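You operate a simulated robot arm through the tools that you are given. There is no shell and no other tool. Be economical: measure what you need, move in short steps, check, and stop when the job is done.

The job below is to be done with a simulated robot arm. You get a single attempt, and the scene is never put back.

JOB
Give the orange bearing four strokes of grease in the drip tray.
Fine: bleed the hose before the coupler comes off, then park it on its post.

It is judged by the outcome, as a careful person would: the job done as asked, and still so three seconds after it is handed in. It fails if anything else is knocked over, pushed out of place, dropped, spilled or broken.

ROBOT AND FRAMES
A 7-joint arm with a two-finger parallel gripper, fixed in place. Base frame: the origin is at the foot of the arm, x ahead of it, y to its left, z up; the work surface is at about z = 0. Readings come in m, degrees, newtons and seconds.
With the tool pointing down near the work surface it reaches from about 0.24 to 0.62 m from the base axis. Its first joint turns from -66.0 to 66.0 degrees. Payload 2.6 kg.
The TCP is the grasp point between the finger pads, 0.03 m short of the fingertips. In the tool frame z runs along the fingers and y along their closing line. Largest opening 0.094 m; finger width 0.028, thickness 0.01; the body of the gripper, 0.05 by 0.096 m, starts 0.055 m behind the TCP.
Orientation is that of the tool frame in the base frame, as a unit quaternion [x, y, z, w]. With the fingers straight down and closing along the base's y, the tool's x points along the base's -x, its y along +y and its z along -z.

CONTROLS
- The arm moves only by the tool play_rows. Its arguments are lists of equal length, an entry for each row: "travel": the shift along the tool's x, y, z in m, a list of three; "angular": the turn, a rotation vector about the tool's x, y, z in degrees, a list of three; "grip": the gripper command, from -1 (fully open) to 1 (shut), values between in proportion. In form: {"travel": [[dx, dy, dz], ...], "angular": [[ax, ay, az], ...], "grip": [grip, ...]}. A call has 1 to 8 rows; each row shifts and turns the commanded pose from where the row before left it, along the tool's axes as they then stand. Each row takes 0.2 s and may step no farther than 0.05 m and 8.6 degrees from the row before; otherwise, or with a gripper value out of range, the whole call is refused. Where a pose cannot be reached the arm comes as near as it can. A force on the tool above 90 N (or 10 N above the force at the start of the call, whichever is more), or a blocked arm, ends the call early, and 0.2 s more pass. Each finger travels about 0.072 m/s and halts on what it meets, pressing with about 21 N; the grip force reading is that of the motor and also rises with nothing between the fingers. The clock runs only during rows and for 0.2 s after the last one: add rows that do not move to give the fingers time. It gives the time, the measured TCP pose, the force on the tool (base axes), the opening and the grip force at its end, in the units of the frame above (readings bear some noise).
- Cameras (640 x 400 px; columns grow to the right, rows downward): "scene" is fixed at [0.0274, 0.4318, 0.5722]; the picture's right is [-0.89, -0.46, 0.00], its down [-0.24, 0.46, -0.86] and it looks along [0.39, -0.76, -0.52] (base axes); focal length 295 px, centre (320, 200). "wrist" rides on the gripper at [0.076, 0.014, -0.102] in the tool frame; the picture's right is [-0.18, 0.98, 0.00], its down [-0.75, -0.14, -0.64] and it looks along [-0.63, -0.12, 0.77] (tool axes); focal length 243 px, centre (320, 200). There is no depth. A picture from a camera that has moved, and an enlarged one, comes with that camera's place and axes in the base frame and with its lens. The place of the scene camera against the robot may be out by one fixed shift of up to 0.018 m in any direction.
- grab_frame(camera): a new picture of that camera. It takes no simulated time.
- close_up(camera, box): a new picture of the part [left, top, right, bottom] of that camera's present view, enlarged. It takes no simulated time.
- close_job(): hands the job in; it is judged then, once.

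Work in short steps. Places have to be worked out from the pictures, the camera data and where the tool is seen: move nearer, look again, correct. Check each grasp and each placing, and mend what went wrong. You have 120 turns and 68 pictures in all, those below and enlarged ones among them. Open the gripper and draw the arm clear of the work before you hand the job in, unless the task says otherwise; then end with one line.

The tools are called after ">>>" as name(argument=value, ...) on one line, values as JSON. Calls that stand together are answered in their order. play_rows: Moves the arm, as the interface text tells. Its arguments: {"type":"object","properties":{"travel":{"type":"array"},"angular":{"type":"array"},"grip":{"type":"array"}},"required":["travel","angular","grip"]} The other tools are called the same way: grab_frame (camera) takes a picture; close_up (camera, box) takes an enlarged picture of a part of a camera's view; close_job () hands the job in.

At the start:

```text
clock: 0.0
eef_pos: [0.3562, -0.2055, 0.331]
tcp_rot: [0.0, 1.0, -0.001, 0.0]
force: [-0.6, -0.2, 0.1]
width: 0.0939
grasp_force: 0.1
```

scene: 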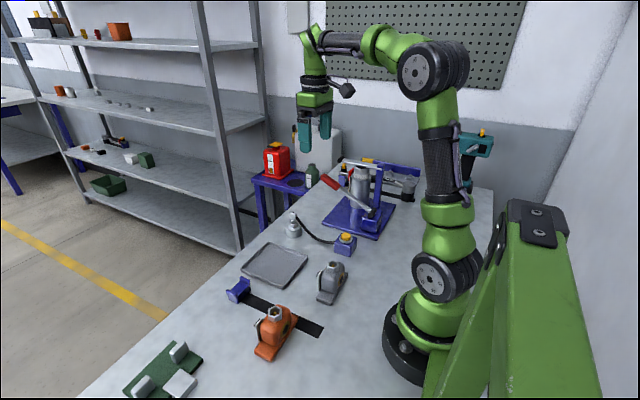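
wrist: 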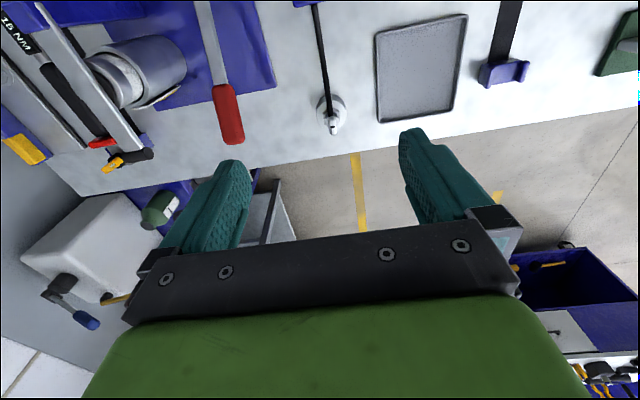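

I'll look closer at the bench before moving.

>>> close_up(camera="scene", box=[220, 150, 420, 275])

>>> close_up(camera="scene", box=[210, 240, 370, 340])

>>> close_up(camera="wrist", box=[0, 0, 400, 200])

```text
3.20 times, centred on (320, 212) of scene
camera zoom: at [0.0274, 0.4318, 0.5722], right [-0.89, -0.46, 0.0], down [-0.24, 0.46, -0.86], along [0.39, -0.76, -0.52], focal length 944 px, centre (320, 160)
```

zoom: 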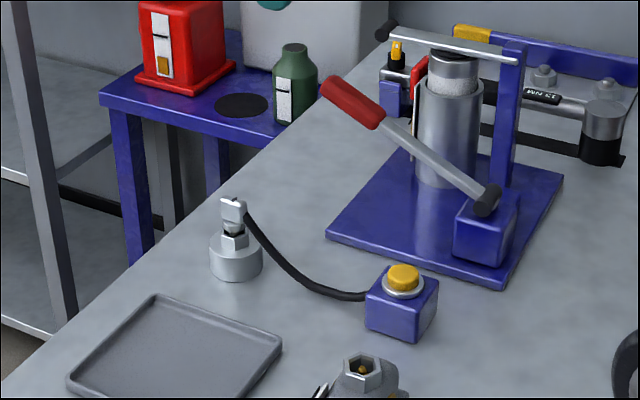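

```text
4.00 times, centred on (290, 290) of scene
camera zoom: at [0.0274, 0.4318, 0.5722], right [-0.89, -0.46, 0.0], down [-0.24, 0.46, -0.86], along [0.39, -0.76, -0.52], focal length 1181 px, centre (440, -160)
```

zoom: 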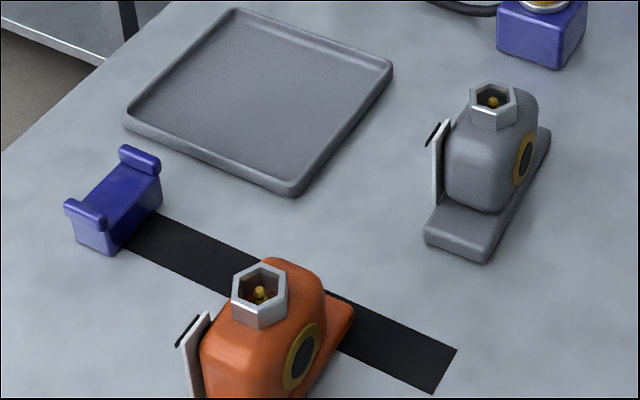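

```text
1.60 times, centred on (200, 100) of wrist
camera zoom: at [0.281, -0.1899, 0.4329], right [0.18, 0.98, 0.0], down [0.75, -0.14, 0.64], along [0.63, -0.12, -0.77], focal length 388 px, centre (512, 360)
```

zoom: 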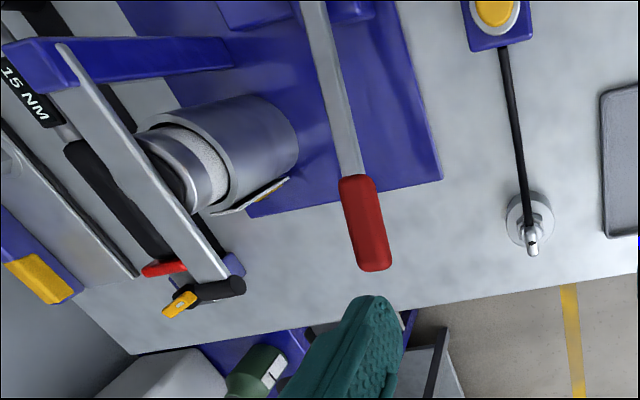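

The orange bearing, tray, coupler on its post, bleed button and red pump lever are all visible. I'll move over the bearing side for a wrist view.

>>> play_rows(travel=[[0.01, 0.045, 0], [0.01, 0.045, 0], [0.01, 0.045, 0], [0.01, 0.045, 0], [0.01, 0.045, 0], [0.01, 0.045, 0], [0, 0, 0]], angular=[[0, 0, 0], [0, 0, 0], [0, 0, 0], [0, 0, 0], [0, 0, 0], [0, 0, 0], [0, 0, 0]], grip=[-1, -1, -1, -1, -1, -1, -1])

>>> grab_frame(camera="wrist")

```text
clock: 1.6
eef_pos: [0.2951, 0.0653, 0.33]
tcp_rot: [0.001, 1.0, 0.0, 0.0]
force: [-0.1, 0.2, -0.4]
width: 0.0936
grasp_force: 0.0
```

```text
62 pictures are left
camera wrist: at [0.2188, 0.0808, 0.4322], right [0.18, 0.98, 0.0], down [0.75, -0.14, 0.64], along [0.63, -0.12, -0.77], focal length 243 px, centre (320, 200)
```

wrist: 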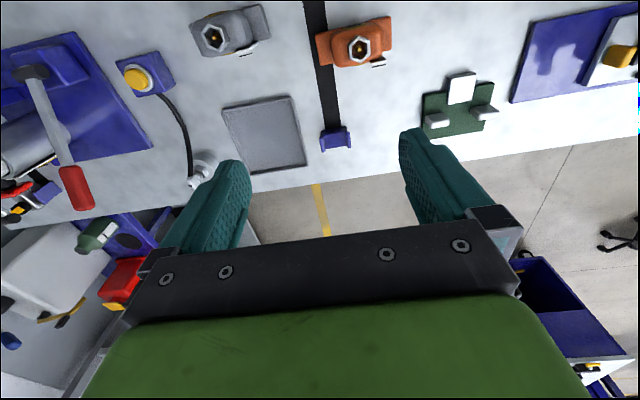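

>>> close_up(camera="wrist", box=[300, 0, 420, 90])

>>> close_up(camera="wrist", box=[110, 0, 310, 200])

>>> close_up(camera="scene", box=[230, 290, 350, 370])

```text
4.44 times, centred on (360, 45) of wrist
camera zoom: at [0.2188, 0.0808, 0.4322], right [0.18, 0.98, 0.0], down [0.75, -0.14, 0.64], along [0.63, -0.12, -0.77], focal length 1078 px, centre (142, 889)
```

zoom: 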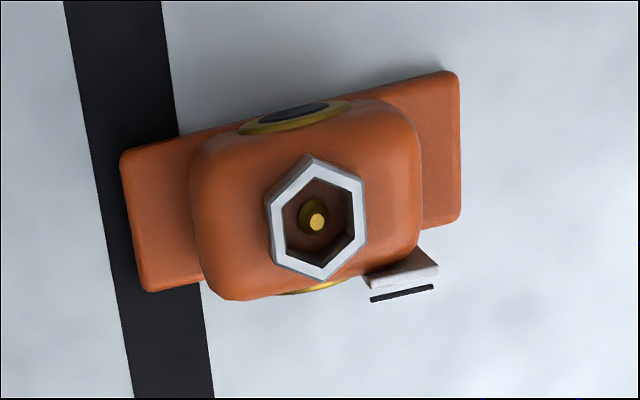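

```text
2.00 times, centred on (210, 100) of wrist
camera zoom: at [0.2188, 0.0808, 0.4322], right [0.18, 0.98, 0.0], down [0.75, -0.14, 0.64], along [0.63, -0.12, -0.77], focal length 485 px, centre (540, 400)
```

zoom: 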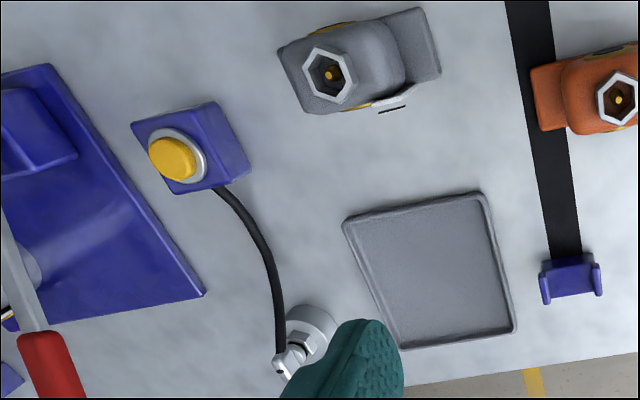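

```text
5.00 times, centred on (290, 330) of scene
camera zoom: at [0.0274, 0.4319, 0.5722], right [-0.89, -0.46, 0.0], down [-0.24, 0.46, -0.86], along [0.39, -0.76, -0.52], focal length 1476 px, centre (470, -450)
```

zoom: 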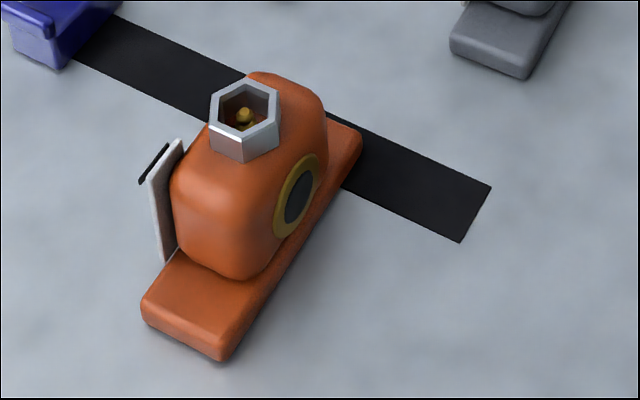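

The bearing sits aligned with the base frame: base about x 0.257–0.298, y 0.065–0.169, housing centre (0.278, 0.119), nipple z≈0.08. Next I'll look at the coupler, tray and bleed button from a closer view.

>>> play_rows(travel=[[0.0, -0.045, 0.0], [0.0, -0.045, 0.0], [0.0, -0.045, 0.01], [0, -0.045, 0.02], [0, 0, 0.02], [0, 0, 0]], angular=[[0, 0, 0], [0, 0, 0], [0, 0, 0], [0, 0, 0], [0, 0, 0], [0, 0, 0]], grip=[-1, -1, -1, -1, -1, -1])

>>> grab_frame(camera="wrist")

>>> close_up(camera="scene", box=[270, 200, 366, 260])

```text
clock: 3.0
eef_pos: [0.2963, -0.1153, 0.2809]
tcp_rot: [-0.001, 1.0, -0.001, 0.0]
force: [0.9, -0.1, -0.1]
width: 0.0941
grasp_force: 0.1
```

```text
58 pictures are left
camera wrist: at [0.2207, -0.1001, 0.3821], right [0.18, 0.98, 0.0], down [0.75, -0.14, 0.64], along [0.63, -0.12, -0.77], focal length 243 px, centre (320, 200)
```

wrist: 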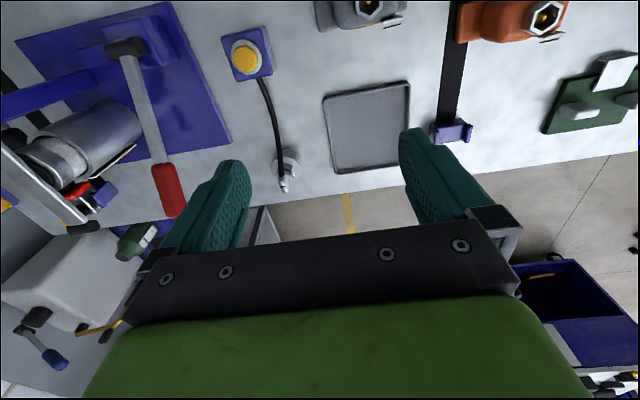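

```text
6.67 times, centred on (318, 230) of scene
camera zoom: at [0.0275, 0.4318, 0.5722], right [-0.89, -0.46, 0.0], down [-0.24, 0.46, -0.86], along [0.39, -0.76, -0.52], focal length 1968 px, centre (333, 0)
```

zoom: 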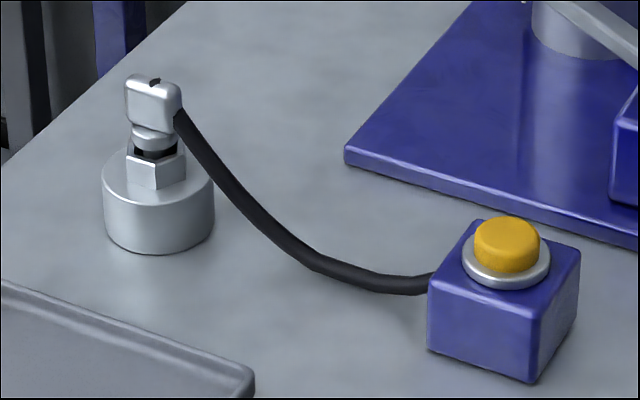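

>>> close_up(camera="wrist", box=[240, 130, 336, 200])

>>> close_up(camera="wrist", box=[210, 20, 430, 180])

>>> close_up(camera="wrist", box=[0, 0, 240, 240])

```text
5.71 times, centred on (288, 165) of wrist
camera zoom: at [0.2207, -0.1001, 0.3821], right [0.18, 0.98, 0.0], down [0.75, -0.14, 0.64], along [0.63, -0.12, -0.77], focal length 1386 px, centre (503, 400)
```

zoom: 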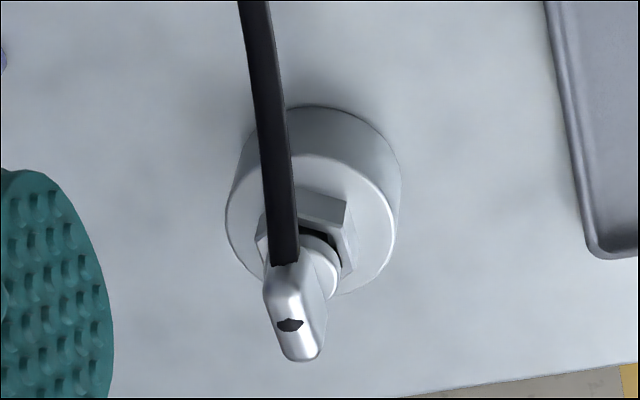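

```text
2.50 times, centred on (320, 100) of wrist
camera zoom: at [0.2207, -0.1001, 0.3821], right [0.18, 0.98, 0.0], down [0.75, -0.14, 0.64], along [0.63, -0.12, -0.77], focal length 606 px, centre (320, 450)
```

zoom: 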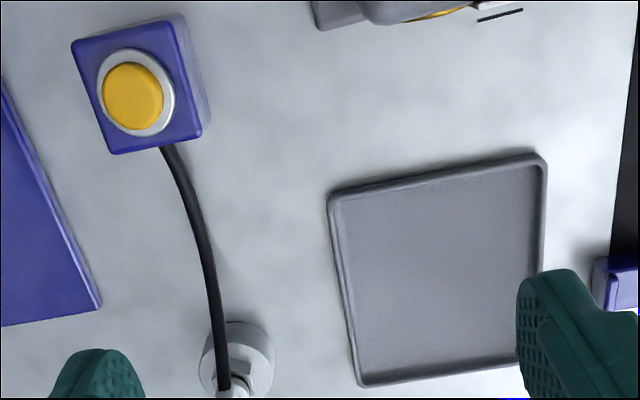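

```text
1.67 times, centred on (120, 120) of wrist
camera zoom: at [0.2207, -0.1001, 0.3821], right [0.18, 0.98, 0.0], down [0.75, -0.14, 0.64], along [0.63, -0.12, -0.77], focal length 404 px, centre (653, 333)
```

zoom: 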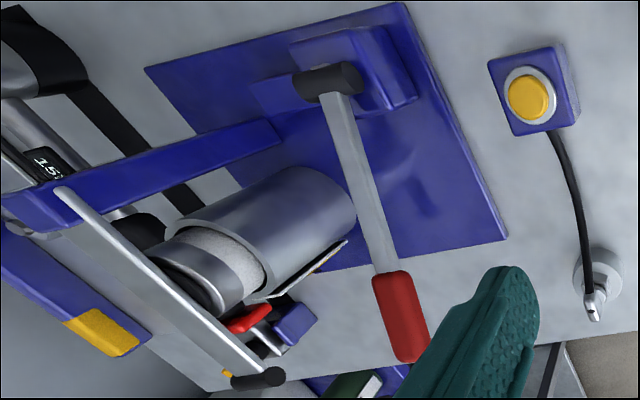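

Tray is x 0.335–0.470, y −0.117–0.007, so I'll put the bearing in turned 90° for margin, which also matches its hex to the post's hex. First I hover over the bearing.

>>> play_rows(travel=[[0.0, 0.047, 0.0], [0.0, 0.047, 0.0], [0.003, 0.047, 0.0], [0.005, 0.047, 0.03], [0.01, 0.046, 0.04], [0, 0, 0.045], [0, 0, 0]], angular=[[0, 0, 0], [0, 0, 0], [0, 0, 0], [0, 0, 0], [0, 0, 0], [0, 0, 0], [0, 0, 0]], grip=[-1, -1, -1, -1, -1, -1, -1])

>>> grab_frame(camera="wrist")

>>> close_up(camera="scene", box=[200, 180, 400, 380])

```text
refused: row 4 steps farther than a row can; nothing moved
```

```text
53 pictures are left
camera wrist: at [0.2207, -0.1001, 0.3821], right [0.18, 0.98, 0.0], down [0.75, -0.14, 0.64], along [0.63, -0.12, -0.77], focal length 243 px, centre (320, 200)
```

wrist: 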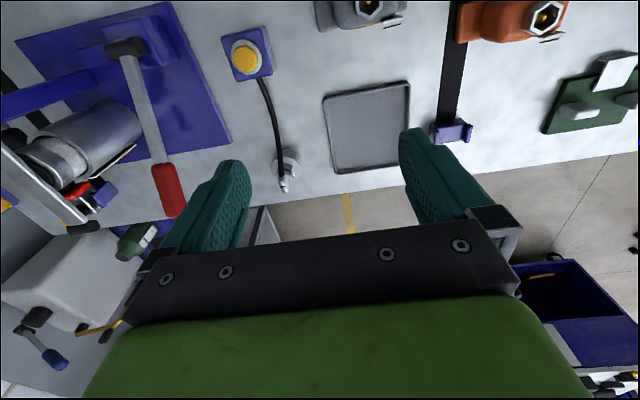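

```text
2.00 times, centred on (300, 280) of scene
camera zoom: at [0.0275, 0.4318, 0.5722], right [-0.89, -0.46, 0.0], down [-0.24, 0.46, -0.86], along [0.39, -0.76, -0.52], focal length 590 px, centre (360, 40)
```

zoom: 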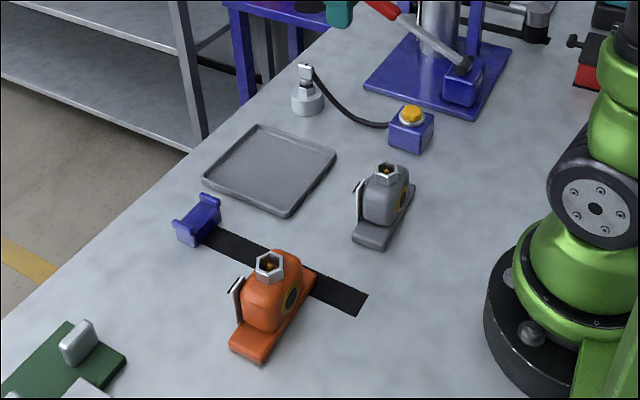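

A row was too long; I redo it with the steps split.

>>> play_rows(travel=[[0.0, 0.047, 0.0], [0.0, 0.047, 0.0], [0.003, 0.047, 0.0], [0.005, 0.047, 0.0], [0.01, 0.046, 0.0], [0, 0, 0.045], [0, 0, 0.045], [0, 0, 0.035]], angular=[[0, 0, 0], [0, 0, 0], [0, 0, 0], [0, 0, 0], [0, 0, 0], [0, 0, 0], [0, 0, 0], [0, 0, 0]], grip=[-1, -1, -1, -1, -1, -1, -1, -1])

>>> grab_frame(camera="wrist")

>>> close_up(camera="scene", box=[200, 220, 400, 380])

```text
clock: 4.8
eef_pos: [0.2776, 0.1191, 0.1563]
tcp_rot: [0.0, 1.0, 0.0, 0.0]
force: [0.4, -0.8, -0.1]
width: 0.0939
grasp_force: 0.0
```

```text
51 pictures are left
camera wrist: at [0.2016, 0.134, 0.2574], right [0.18, 0.98, 0.0], down [0.75, -0.14, 0.64], along [0.63, -0.12, -0.77], focal length 243 px, centre (320, 200)
```

wrist: 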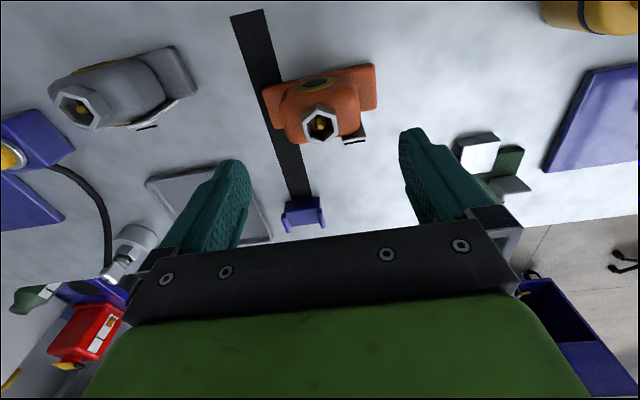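

```text
2.50 times, centred on (300, 300) of scene
camera zoom: at [0.0274, 0.4318, 0.5722], right [-0.89, -0.46, 0.0], down [-0.24, 0.46, -0.86], along [0.39, -0.76, -0.52], focal length 738 px, centre (370, -50)
```

zoom: 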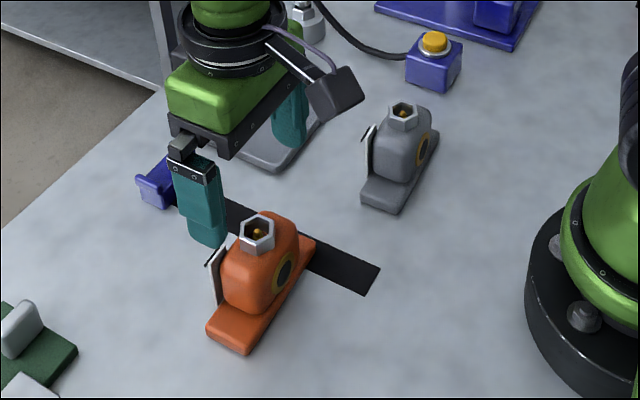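

Nipple triangulates to (0.280, 0.1205, 0.065). I descend so the fingertips stay above the base feet, watching force.

>>> play_rows(travel=[[-0.002, 0.001, 0.035], [0, 0, 0.035], [0, 0, 0.034], [0, 0, 0]], angular=[[0, 0, 0], [0, 0, 0], [0, 0, 0], [0, 0, 0]], grip=[-1, -1, -1, -1])

>>> close_up(camera="scene", box=[220, 260, 340, 370])

>>> grab_frame(camera="wrist")

```text
clock: 5.8
eef_pos: [0.2807, 0.1212, 0.0523]
tcp_rot: [0.001, 1.0, 0.0, 0.0]
force: [-0.7, -0.4, -0.8]
width: 0.0938
grasp_force: 0.0
```

```text
3.64 times, centred on (280, 315) of scene
camera zoom: at [0.0275, 0.4318, 0.5722], right [-0.89, -0.46, 0.0], down [-0.24, 0.46, -0.86], along [0.39, -0.76, -0.52], focal length 1073 px, centre (466, -218)
```

zoom: 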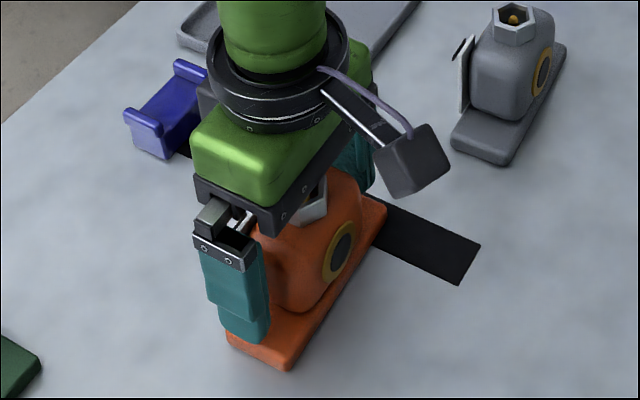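

```text
48 pictures are left
camera wrist: at [0.2053, 0.1353, 0.1532], right [0.18, 0.98, 0.0], down [0.75, -0.14, 0.64], along [0.63, -0.12, -0.77], focal length 243 px, centre (320, 200)
```

wrist: 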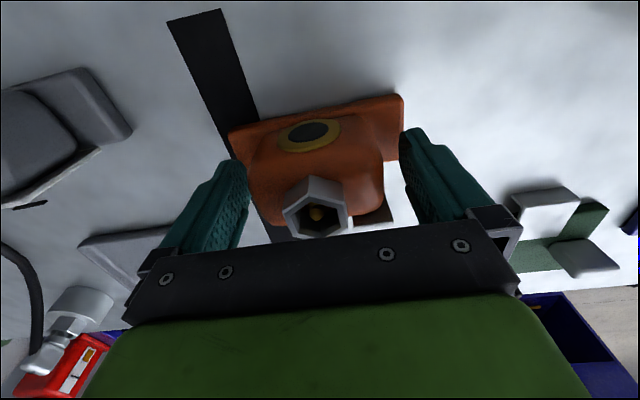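

The fingers straddle the housing and the tool is centred on it. I shift 3 mm away from the tag, then close.

>>> play_rows(travel=[[0.003, -0.001, 0], [0, 0, 0], [0, 0, 0], [0, 0, 0]], angular=[[0, 0, 0], [0, 0, 0], [0, 0, 0], [0, 0, 0]], grip=[-1, 1, 1, 1])

```text
clock: 6.8
eef_pos: [0.2782, 0.119, 0.0534]
tcp_rot: [0.0, 1.0, 0.0, 0.0]
force: [1.4, 1.2, 0.0]
width: 0.0726
grasp_force: 21.2
```

Gripped at 0.073 m width. I lift and check.

>>> play_rows(travel=[[0, 0, -0.015], [0, 0, -0.03], [0, 0, -0.04], [0, 0, 0]], angular=[[0, 0, 0], [0, 0, 0], [0, 0, 0], [0, 0, 0]], grip=[1, 1, 1, 1])

>>> grab_frame(camera="scene")

```text
clock: 7.8
eef_pos: [0.2772, 0.1194, 0.1377]
tcp_rot: [0.001, 1.0, 0.0, 0.0]
force: [0.2, 0.1, -5.1]
width: 0.0724
grasp_force: 21.2
```

```text
47 pictures are left
```

scene: 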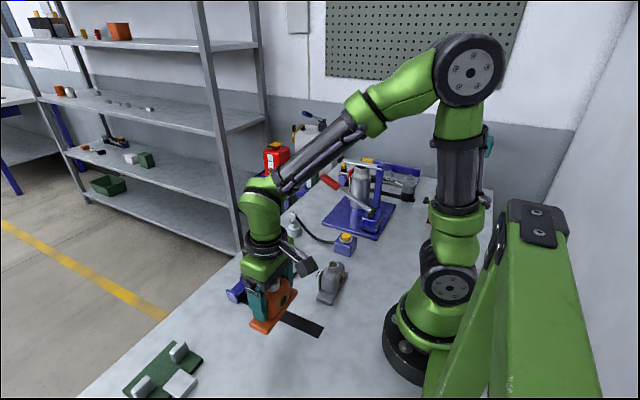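

Bearing is held cleanly. I carry it over to the tray centre (0.4025, −0.055), higher than the grey bearing.

>>> play_rows(travel=[[0, 0, -0.03], [-0.0415, 0, 0], [-0.0415, 0, 0], [-0.042, 0, 0], [0, -0.0436, 0], [0, -0.0436, 0], [0, -0.0436, 0], [0, -0.0436, 0]], angular=[[0, 0, 0], [0, 0, 0], [0, 0, 0], [0, 0, 0], [0, 0, 0], [0, 0, 0], [0, 0, 0], [0, 0, 0]], grip=[1, 1, 1, 1, 1, 1, 1, 1])

>>> play_rows(travel=[[0, 0, 0], [0, 0, 0], [0, 0, 0], [0, 0, 0], [0, 0, 0], [0, 0, 0], [0, 0, 0], [0, 0, 0]], angular=[[0, 0, 4], [0, 0, 8], [0, 0, 8], [0, 0, 8], [0, 0, 8], [0, 0, 8], [0, 0, 8], [0, 0, 8]], grip=[1, 1, 1, 1, 1, 1, 1, 1])

>>> play_rows(travel=[[0, 0, 0], [0, 0, 0], [0, 0, 0], [0, 0, 0], [0, 0, 0], [0, 0, 0]], angular=[[0, 0, 8], [0, 0, 8], [0, 0, 8], [0, 0, 4], [0, 0, 2], [0, 0, 0]], grip=[1, 1, 1, 1, 1, 1])

>>> grab_frame(camera="wrist")

>>> close_up(camera="scene", box=[200, 180, 380, 320])

```text
clock: 9.6
eef_pos: [0.4037, -0.0581, 0.168]
tcp_rot: [-0.001, 1.0, 0.0, -0.001]
force: [0.1, -0.4, -5.2]
width: 0.0725
grasp_force: 20.7
```

```text
clock: 11.4
eef_pos: [0.4026, -0.0552, 0.1684]
tcp_rot: [0.502, 0.865, 0.0, -0.001]
force: [-0.4, 0.1, -4.5]
width: 0.072
grasp_force: 20.7
```

```text
clock: 12.8
eef_pos: [0.4029, -0.0545, 0.1678]
tcp_rot: [0.707, 0.707, 0.0, 0.0]
force: [0.6, -0.4, -6.1]
width: 0.0723
grasp_force: 20.9
```

```text
46 pictures are left
camera wrist: at [0.4174, 0.0221, 0.2689], right [0.98, -0.18, 0.0], down [-0.14, -0.75, 0.64], along [-0.12, -0.63, -0.77], focal length 243 px, centre (320, 200)
```

wrist: 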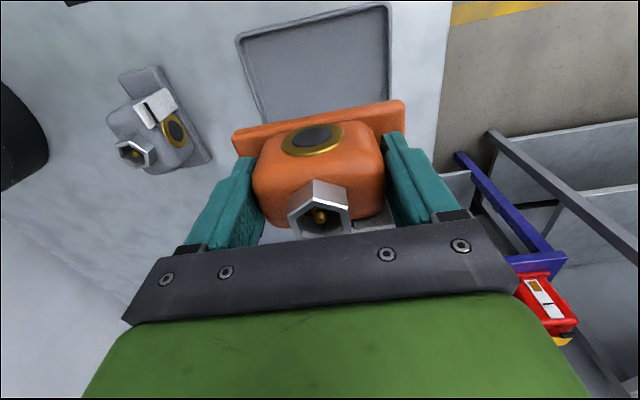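

```text
2.86 times, centred on (290, 250) of scene
camera zoom: at [0.0275, 0.4318, 0.5722], right [-0.89, -0.46, 0.0], down [-0.24, 0.46, -0.86], along [0.39, -0.76, -0.52], focal length 843 px, centre (406, 57)
```

zoom: 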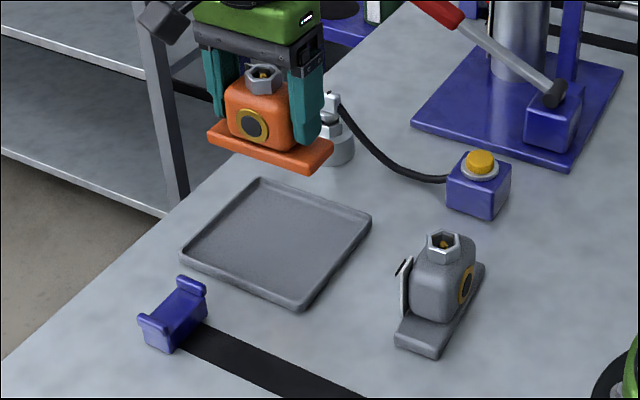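

Bearing is centred above the tray, aligned. I lower it, slowing near the floor.

>>> play_rows(travel=[[0.0, 0.0005, 0.04], [0, 0, 0.035], [0, 0, 0.02], [0, 0, 0.007], [0, 0, 0.002], [0, 0, 0]], angular=[[0, 0, 0], [0, 0, 0], [0, 0, 0], [0, 0, 0], [0, 0, 0], [0, 0, 0]], grip=[1, 1, 1, 1, 1, 1])

>>> close_up(camera="scene", box=[210, 190, 350, 300])

```text
clock: 14.2
eef_pos: [0.4029, -0.0557, 0.0631]
tcp_rot: [0.707, 0.707, 0.0, 0.0]
force: [-0.6, 0.1, -6.0]
width: 0.0724
grasp_force: 21.1
```

```text
3.64 times, centred on (280, 245) of scene
camera zoom: at [0.0275, 0.4318, 0.5722], right [-0.89, -0.46, 0.0], down [-0.24, 0.46, -0.86], along [0.39, -0.76, -0.52], focal length 1073 px, centre (466, 36)
```

zoom: 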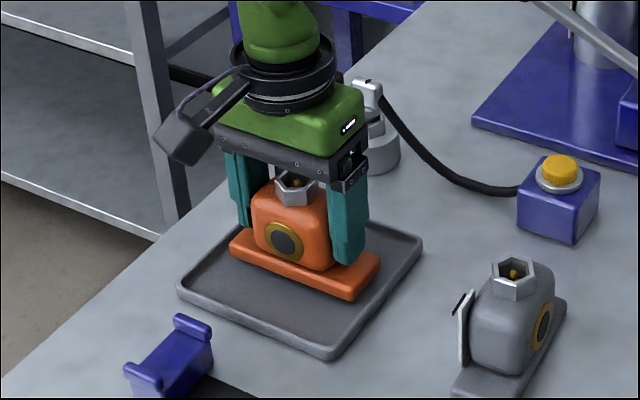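

It sits inside the rim. I lower the last millimetres, watching force.

>>> play_rows(travel=[[0, 0, 0.002], [0, 0, 0.002], [0, 0, 0.001], [0, 0, 0]], angular=[[0, 0, 0], [0, 0, 0], [0, 0, 0], [0, 0, 0]], grip=[1, 1, 1, 1])

```text
clock: 15.2
eef_pos: [0.4022, -0.0558, 0.059]
tcp_rot: [0.706, 0.708, 0.001, 0.0]
force: [-0.3, 0.0, -5.3]
width: 0.0724
grasp_force: 21.1
```

>>> play_rows(travel=[[0, 0, 0.001], [0, 0, 0.001], [0, 0, 0.001], [0, 0, 0]], angular=[[0, 0, 0], [0, 0, 0], [0, 0, 0], [0, 0, 0]], grip=[1, 1, 1, 1])

```text
clock: 16.2
eef_pos: [0.403, -0.0555, 0.0557]
tcp_rot: [0.708, 0.707, 0.0, 0.0]
force: [-8.2, 1.1, 15.1]
width: 0.0725
grasp_force: 20.8
```

Force has reversed to +15 N, so the bearing is on the tray floor. I release and lift.

>>> play_rows(travel=[[0, 0, -0.001], [0, 0, 0], [0, 0, 0], [0, 0, -0.03], [0, 0, -0.045], [0, 0, -0.045], [0, 0, 0]], angular=[[0, 0, 0], [0, 0, 0], [0, 0, 0], [0, 0, 0], [0, 0, 0], [0, 0, 0], [0, 0, 0]], grip=[1, -1, -1, -1, -1, -1, -1])

>>> close_up(camera="scene", box=[210, 190, 350, 300])

>>> grab_frame(camera="wrist")

```text
clock: 17.8
eef_pos: [0.4042, -0.0562, 0.1774]
tcp_rot: [0.706, 0.708, 0.001, 0.0]
force: [-0.4, 0.5, -0.2]
width: 0.0939
grasp_force: 0.1
```

```text
3.64 times, centred on (280, 245) of scene
camera zoom: at [0.0274, 0.4318, 0.5722], right [-0.89, -0.46, 0.0], down [-0.24, 0.46, -0.86], along [0.39, -0.76, -0.52], focal length 1073 px, centre (466, 36)
```

zoom: 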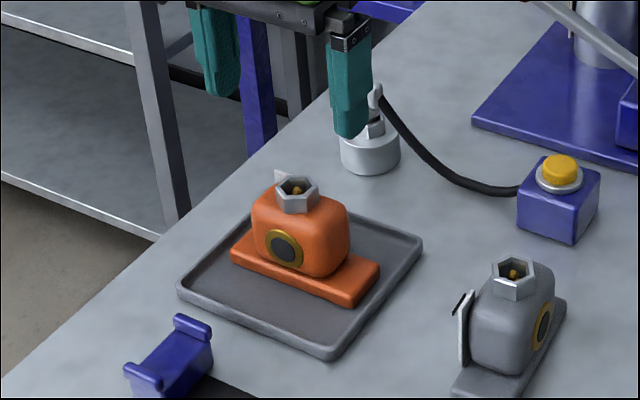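

```text
42 pictures are left
camera wrist: at [0.4198, 0.0209, 0.2785], right [0.98, -0.18, 0.0], down [-0.14, -0.75, 0.64], along [-0.12, -0.63, -0.77], focal length 243 px, centre (320, 200)
```

wrist: 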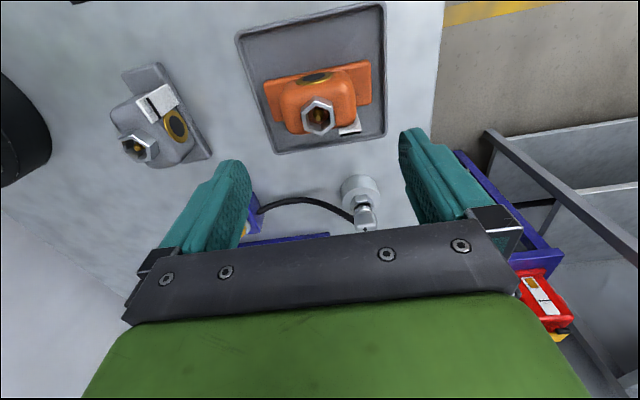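

The bearing stands well inside the tray, with its nipple at about (0.404, −0.057, 0.073). I turn the tool back and go look at the parked coupler.

>>> play_rows(travel=[[0, 0, -0.01], [0, 0, 0], [0, 0, 0], [0, 0, 0], [0, 0, 0], [0, 0, 0], [0, 0, 0], [0, 0, 0]], angular=[[0, 0, -8], [0, 0, -8], [0, 0, -8], [0, 0, -8], [0, 0, -8], [0, 0, -8], [0, 0, -8], [0, 0, -8]], grip=[-1, -1, -1, -1, -1, -1, -1, -1])

>>> play_rows(travel=[[0, 0, 0], [0, 0, 0], [0, 0, 0], [0, 0, 0], [0.02, -0.045, 0], [0.02, -0.045, 0], [0.0, -0.04, 0], [0, 0, 0]], angular=[[0, 0, -8], [0, 0, -8], [0, 0, -8], [0, 0, -2], [0, 0, 0], [0, 0, 0], [0, 0, 0], [0, 0, 0]], grip=[-1, -1, -1, -1, -1, -1, -1, -1])

>>> grab_frame(camera="wrist")

```text
clock: 19.6
eef_pos: [0.4037, -0.0546, 0.1878]
tcp_rot: [0.223, 0.975, 0.0, 0.0]
force: [-0.4, 0.0, 0.4]
width: 0.0941
grasp_force: 0.0
```

```text
clock: 21.4
eef_pos: [0.3638, -0.187, 0.1866]
tcp_rot: [0.0, 1.0, 0.0, 0.001]
force: [-0.5, 0.2, 0.1]
width: 0.0943
grasp_force: 0.1
```

```text
41 pictures are left
camera wrist: at [0.2884, -0.172, 0.288], right [0.18, 0.98, 0.0], down [0.75, -0.14, 0.64], along [0.63, -0.12, -0.77], focal length 243 px, centre (320, 200)
```

wrist: 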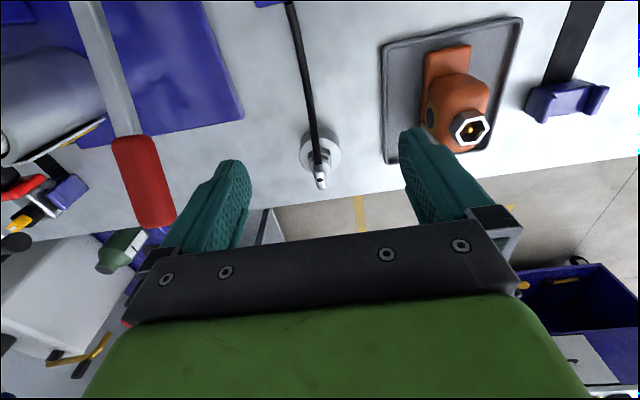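

>>> close_up(camera="wrist", box=[272, 110, 368, 200])

>>> close_up(camera="scene", box=[275, 195, 323, 240])

```text
4.44 times, centred on (320, 155) of wrist
camera zoom: at [0.2884, -0.172, 0.288], right [0.18, 0.98, 0.0], down [0.75, -0.14, 0.64], along [0.63, -0.12, -0.77], focal length 1078 px, centre (320, 400)
```

zoom: 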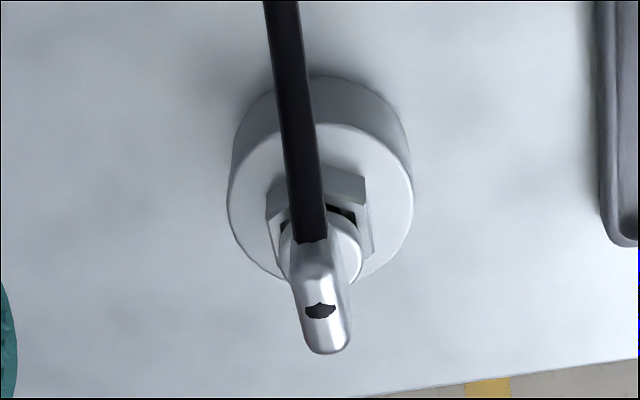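

```text
8.89 times, centred on (299, 218) of scene
camera zoom: at [0.0275, 0.4318, 0.5722], right [-0.89, -0.46, 0.0], down [-0.24, 0.46, -0.86], along [0.39, -0.76, -0.52], focal length 2624 px, centre (507, 44)
```

zoom: 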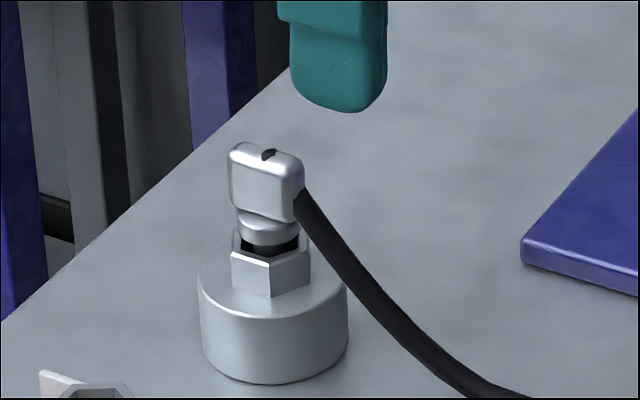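

Head top sits at about (0.434, −0.200, 0.076), aligned with x, hex rim near z 0.040. I hover just above it and check alignment.

>>> play_rows(travel=[[-0.035, -0.006, 0.01], [-0.035, -0.007, 0.01], [0, 0, 0.03], [0, 0, 0]], angular=[[0, 0, 0], [0, 0, 0], [0, 0, 0], [0, 0, 0]], grip=[-1, -1, -1, -1])

>>> grab_frame(camera="wrist")

```text
clock: 22.4
eef_pos: [0.4332, -0.1985, 0.1344]
tcp_rot: [-0.001, 1.0, 0.0, 0.0]
force: [0.6, -0.5, 0.1]
width: 0.0941
grasp_force: 0.1
```

```text
38 pictures are left
camera wrist: at [0.3576, -0.1834, 0.2367], right [0.18, 0.98, 0.0], down [0.75, -0.14, 0.64], along [0.63, -0.12, -0.77], focal length 243 px, centre (320, 200)
```

wrist: 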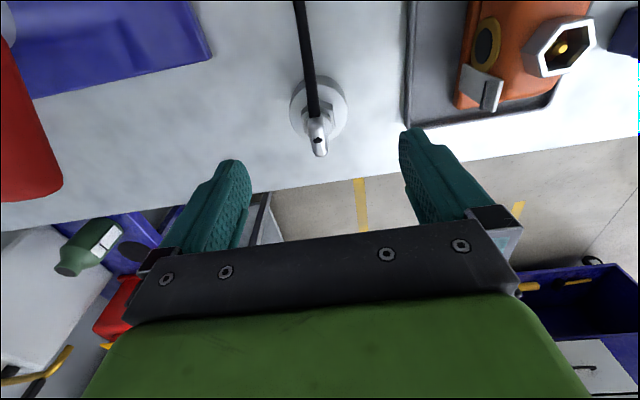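

Aligned within a couple of millimetres. I descend and close on the head.

>>> play_rows(travel=[[-0.001, 0.0, 0.03], [0, 0, 0.024], [0, 0, 0], [0, 0, 0], [0, 0, 0], [0, 0, 0], [0, 0, 0], [0, 0, 0]], angular=[[0, 0, 0], [0, 0, 0], [0, 0, 0], [0, 0, 0], [0, 0, 0], [0, 0, 0], [0, 0, 0], [0, 0, 0]], grip=[-1, -1, -1, 0, 1, 1, 1, 1])

>>> grab_frame(camera="wrist")

>>> close_up(camera="scene", box=[265, 180, 345, 240])

```text
clock: 24.2
eef_pos: [0.4356, -0.1982, 0.0815]
tcp_rot: [0.0, 1.0, 0.001, 0.0]
force: [0.0, -1.7, 0.7]
width: 0.021
grasp_force: 20.4
```

```text
37 pictures are left
camera wrist: at [0.3589, -0.1824, 0.1833], right [0.18, 0.98, 0.0], down [0.75, -0.14, 0.64], along [0.63, -0.12, -0.77], focal length 243 px, centre (320, 200)
```

wrist: 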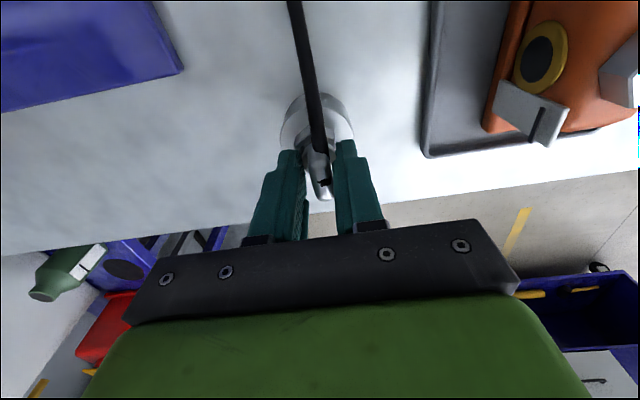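

```text
6.67 times, centred on (305, 210) of scene
camera zoom: at [0.0274, 0.4318, 0.5722], right [-0.89, -0.46, 0.0], down [-0.24, 0.46, -0.86], along [0.39, -0.76, -0.52], focal length 1968 px, centre (420, 133)
```

zoom: 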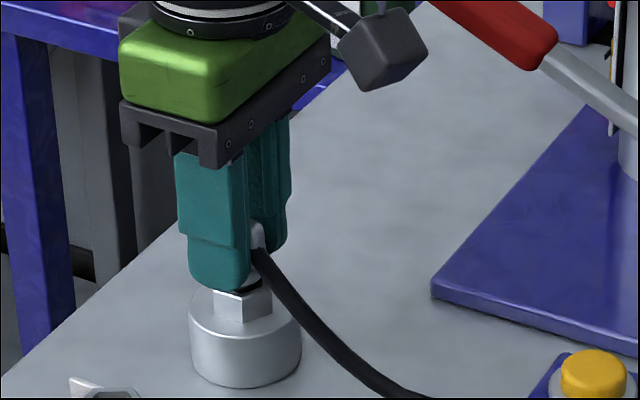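

Gripped (0.021 m). Parked pose is (0.4355, −0.198, 0.081). I pull straight up and check.

>>> play_rows(travel=[[0, 0, -0.005], [0, 0, -0.01], [0, 0, -0.02], [0, 0, -0.03], [0, 0, 0]], angular=[[0, 0, 0], [0, 0, 0], [0, 0, 0], [0, 0, 0], [0, 0, 0]], grip=[1, 1, 1, 1, 1])

>>> close_up(camera="scene", box=[250, 150, 360, 240])

>>> grab_frame(camera="wrist")

```text
clock: 25.4
eef_pos: [0.4341, -0.1977, 0.1461]
tcp_rot: [0.0, 1.0, 0.0, 0.0]
force: [-0.4, -0.1, -1.1]
width: 0.0209
grasp_force: 21.1
```

```text
4.44 times, centred on (305, 195) of scene
camera zoom: at [0.0274, 0.4318, 0.5722], right [-0.89, -0.46, 0.0], down [-0.24, 0.46, -0.86], along [0.39, -0.76, -0.52], focal length 1312 px, centre (387, 222)
```

zoom: 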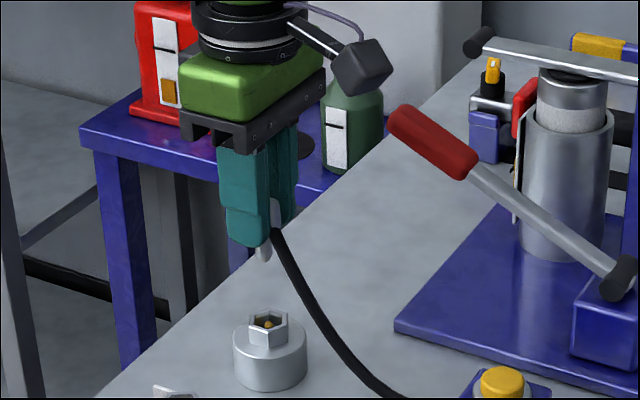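

```text
34 pictures are left
camera wrist: at [0.3581, -0.1822, 0.2475], right [0.18, 0.98, 0.0], down [0.75, -0.14, 0.64], along [0.63, -0.12, -0.77], focal length 243 px, centre (320, 200)
```

wrist: 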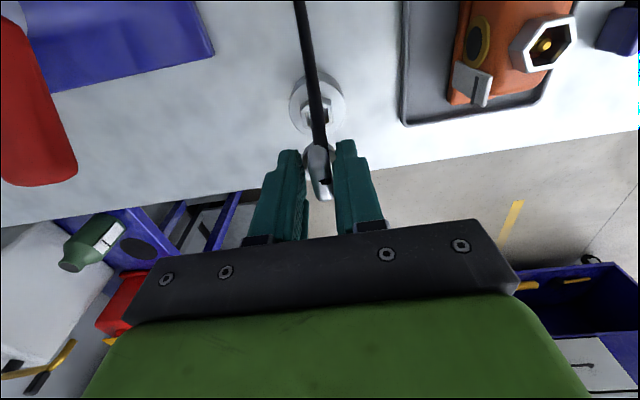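

Coupler is off the post. Nipple triangulates to (0.4043, −0.0555, ~0.078); I move above it.

>>> play_rows(travel=[[0, 0, -0.02], [0.008, 0.036, 0], [0.008, 0.036, 0], [0.008, 0.036, 0], [0.006, 0.034, 0], [0, 0, 0]], angular=[[0, 0, 0], [0, 0, 0], [0, 0, 0], [0, 0, 0], [0, 0, 0], [0, 0, 0]], grip=[1, 1, 1, 1, 1, 1])

>>> grab_frame(camera="wrist")

>>> close_up(camera="scene", box=[220, 170, 340, 280])

```text
clock: 26.8
eef_pos: [0.405, -0.0553, 0.1652]
tcp_rot: [0.0, 1.0, 0.0, 0.001]
force: [-0.9, 0.7, -0.6]
width: 0.0207
grasp_force: 21.1
```

```text
33 pictures are left
camera wrist: at [0.3288, -0.0397, 0.2664], right [0.18, 0.98, 0.0], down [0.75, -0.14, 0.64], along [0.63, -0.12, -0.77], focal length 243 px, centre (320, 200)
```

wrist: 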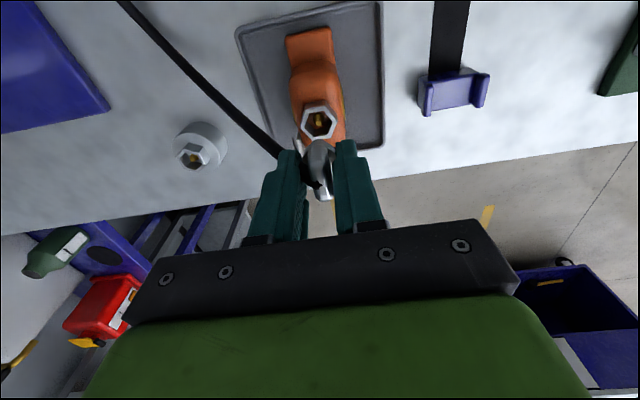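

```text
3.64 times, centred on (280, 225) of scene
camera zoom: at [0.0274, 0.4319, 0.5722], right [-0.89, -0.46, 0.0], down [-0.24, 0.46, -0.86], along [0.39, -0.76, -0.52], focal length 1073 px, centre (466, 109)
```

zoom: 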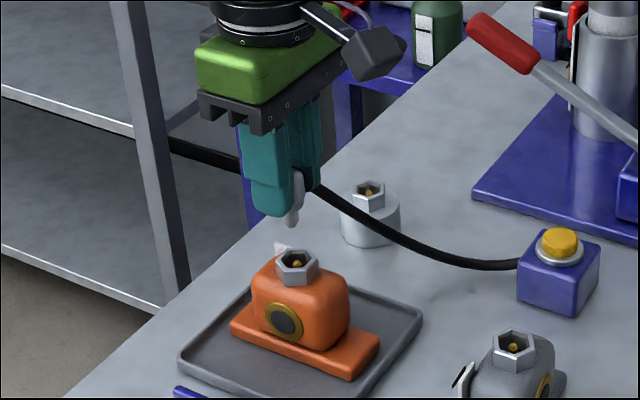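

Nipple reads (0.404, −0.055) and the post nipple matches my grip axis, so alignment is good. I descend, slowing near contact.

>>> play_rows(travel=[[0.001, 0, 0.015], [0, 0, 0.012], [0, 0, 0.004], [0, 0, 0.003], [0, 0, 0]], angular=[[0, 0, 0], [0, 0, 0], [0, 0, 0], [0, 0, 0], [0, 0, 0]], grip=[1, 1, 1, 1, 1])

>>> close_up(camera="scene", box=[240, 190, 320, 270])

>>> close_up(camera="wrist", box=[260, 60, 380, 220])

```text
clock: 28.0
eef_pos: [0.4031, -0.056, 0.1328]
tcp_rot: [-0.001, 1.0, 0.0, 0.0]
force: [-0.1, 0.3, -0.2]
width: 0.021
grasp_force: 21.4
```

```text
5.00 times, centred on (280, 230) of scene
camera zoom: at [0.0275, 0.4318, 0.5722], right [-0.89, -0.46, 0.0], down [-0.24, 0.46, -0.86], along [0.39, -0.76, -0.52], focal length 1476 px, centre (520, 50)
```

zoom: 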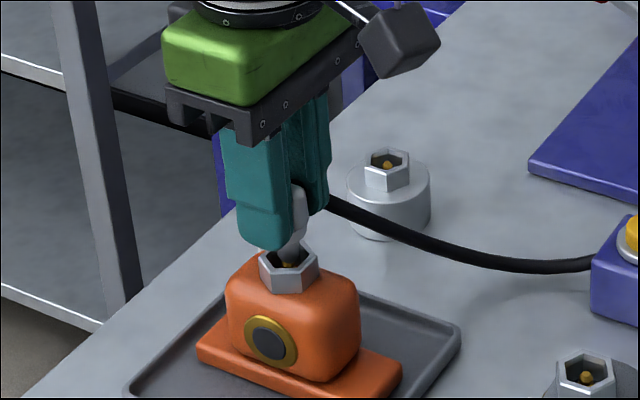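

```text
2.50 times, centred on (320, 140) of wrist
camera zoom: at [0.3275, -0.0413, 0.2338], right [0.18, 0.98, 0.0], down [0.75, -0.14, 0.64], along [0.63, -0.12, -0.77], focal length 606 px, centre (320, 350)
```

zoom: 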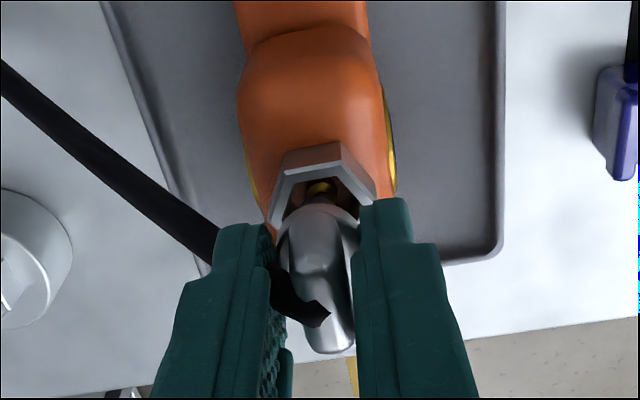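

>>> play_rows(travel=[[-0.0005, 0.0005, 0.002], [0, 0, 0.002], [0, 0, 0.002], [0, 0, 0.002], [0, 0, 0]], angular=[[0, 0, 0], [0, 0, 0], [0, 0, 0], [0, 0, 0], [0, 0, 0]], grip=[1, 1, 1, 1, 1])

```text
clock: 29.2
eef_pos: [0.4041, -0.0556, 0.126]
tcp_rot: [0.0, 1.0, 0.0, -0.001]
force: [0.2, -0.8, -1.5]
width: 0.021
grasp_force: 21.4
```

No contact yet; I continue in small steps.

>>> play_rows(travel=[[0, 0, 0.002], [0, 0, 0.002], [0, 0, 0.001], [0, 0, 0.001], [0, 0, 0]], angular=[[0, 0, 0], [0, 0, 0], [0, 0, 0], [0, 0, 0], [0, 0, 0]], grip=[1, 1, 1, 1, 1])

>>> close_up(camera="scene", box=[240, 190, 320, 270])

```text
clock: 30.4
eef_pos: [0.4054, -0.0571, 0.1204]
tcp_rot: [0.001, 1.0, -0.002, 0.001]
force: [1.9, -3.3, 13.9]
width: 0.021
grasp_force: 20.9
```

```text
5.00 times, centred on (280, 230) of scene
camera zoom: at [0.0274, 0.4318, 0.5722], right [-0.89, -0.46, 0.0], down [-0.24, 0.46, -0.86], along [0.39, -0.76, -0.52], focal length 1476 px, centre (520, 50)
```

zoom: 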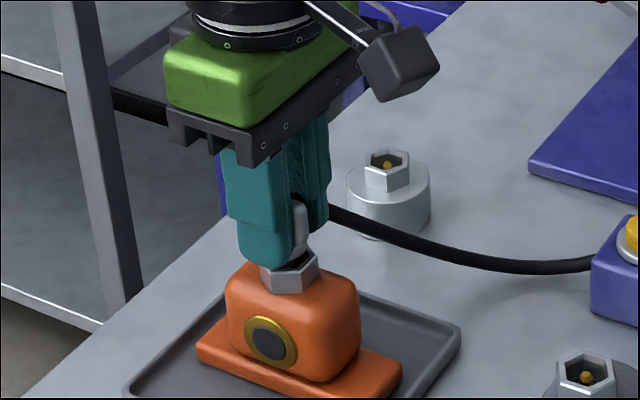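

Contact at 14 N near the expected seat height. I press a little more to make sure it clicks on.

>>> play_rows(travel=[[0, 0, 0.001], [0, 0, 0.001], [0, 0, 0.001], [0, 0, 0]], angular=[[0, 0, 0], [0, 0, 0], [0, 0, 0], [0, 0, 0]], grip=[1, 1, 1, 1])

>>> close_up(camera="wrist", box=[260, 60, 380, 220])

```text
clock: 31.4
eef_pos: [0.4031, -0.0557, 0.1163]
tcp_rot: [0.0, 1.0, 0.0, 0.0]
force: [1.9, -4.5, 14.7]
width: 0.0211
grasp_force: 20.9
```

```text
2.50 times, centred on (320, 140) of wrist
camera zoom: at [0.3279, -0.0407, 0.2179], right [0.18, 0.98, 0.0], down [0.75, -0.14, 0.64], along [0.63, -0.12, -0.77], focal length 606 px, centre (320, 350)
```

zoom: 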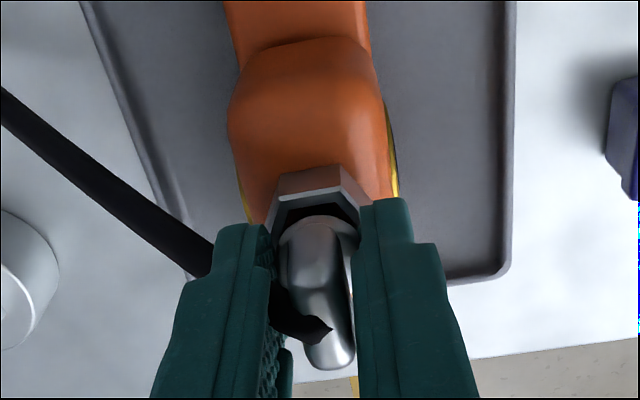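

>>> play_rows(travel=[[0, 0, 0.001], [0, 0, 0.001], [0, 0, 0]], angular=[[0, 0, 0], [0, 0, 0], [0, 0, 0]], grip=[1, 1, 1])

>>> close_up(camera="scene", box=[250, 190, 310, 250])

```text
clock: 32.2
eef_pos: [0.4043, -0.0563, 0.1156]
tcp_rot: [0.0, 1.0, 0.0, -0.001]
force: [-2.1, -2.0, 13.4]
width: 0.0208
grasp_force: 21.0
```

```text
6.67 times, centred on (280, 220) of scene
camera zoom: at [0.0274, 0.4318, 0.5722], right [-0.89, -0.46, 0.0], down [-0.24, 0.46, -0.86], along [0.39, -0.76, -0.52], focal length 1968 px, centre (587, 67)
```

zoom: 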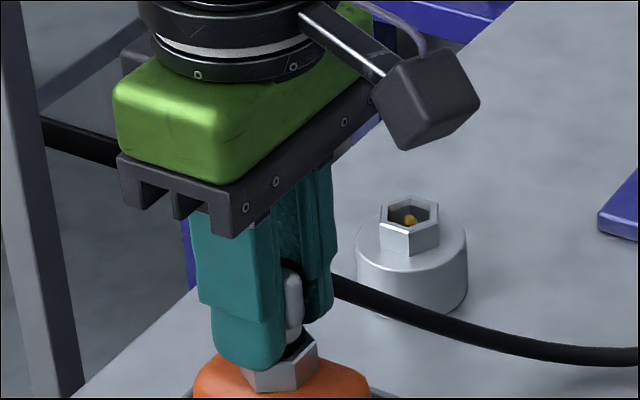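

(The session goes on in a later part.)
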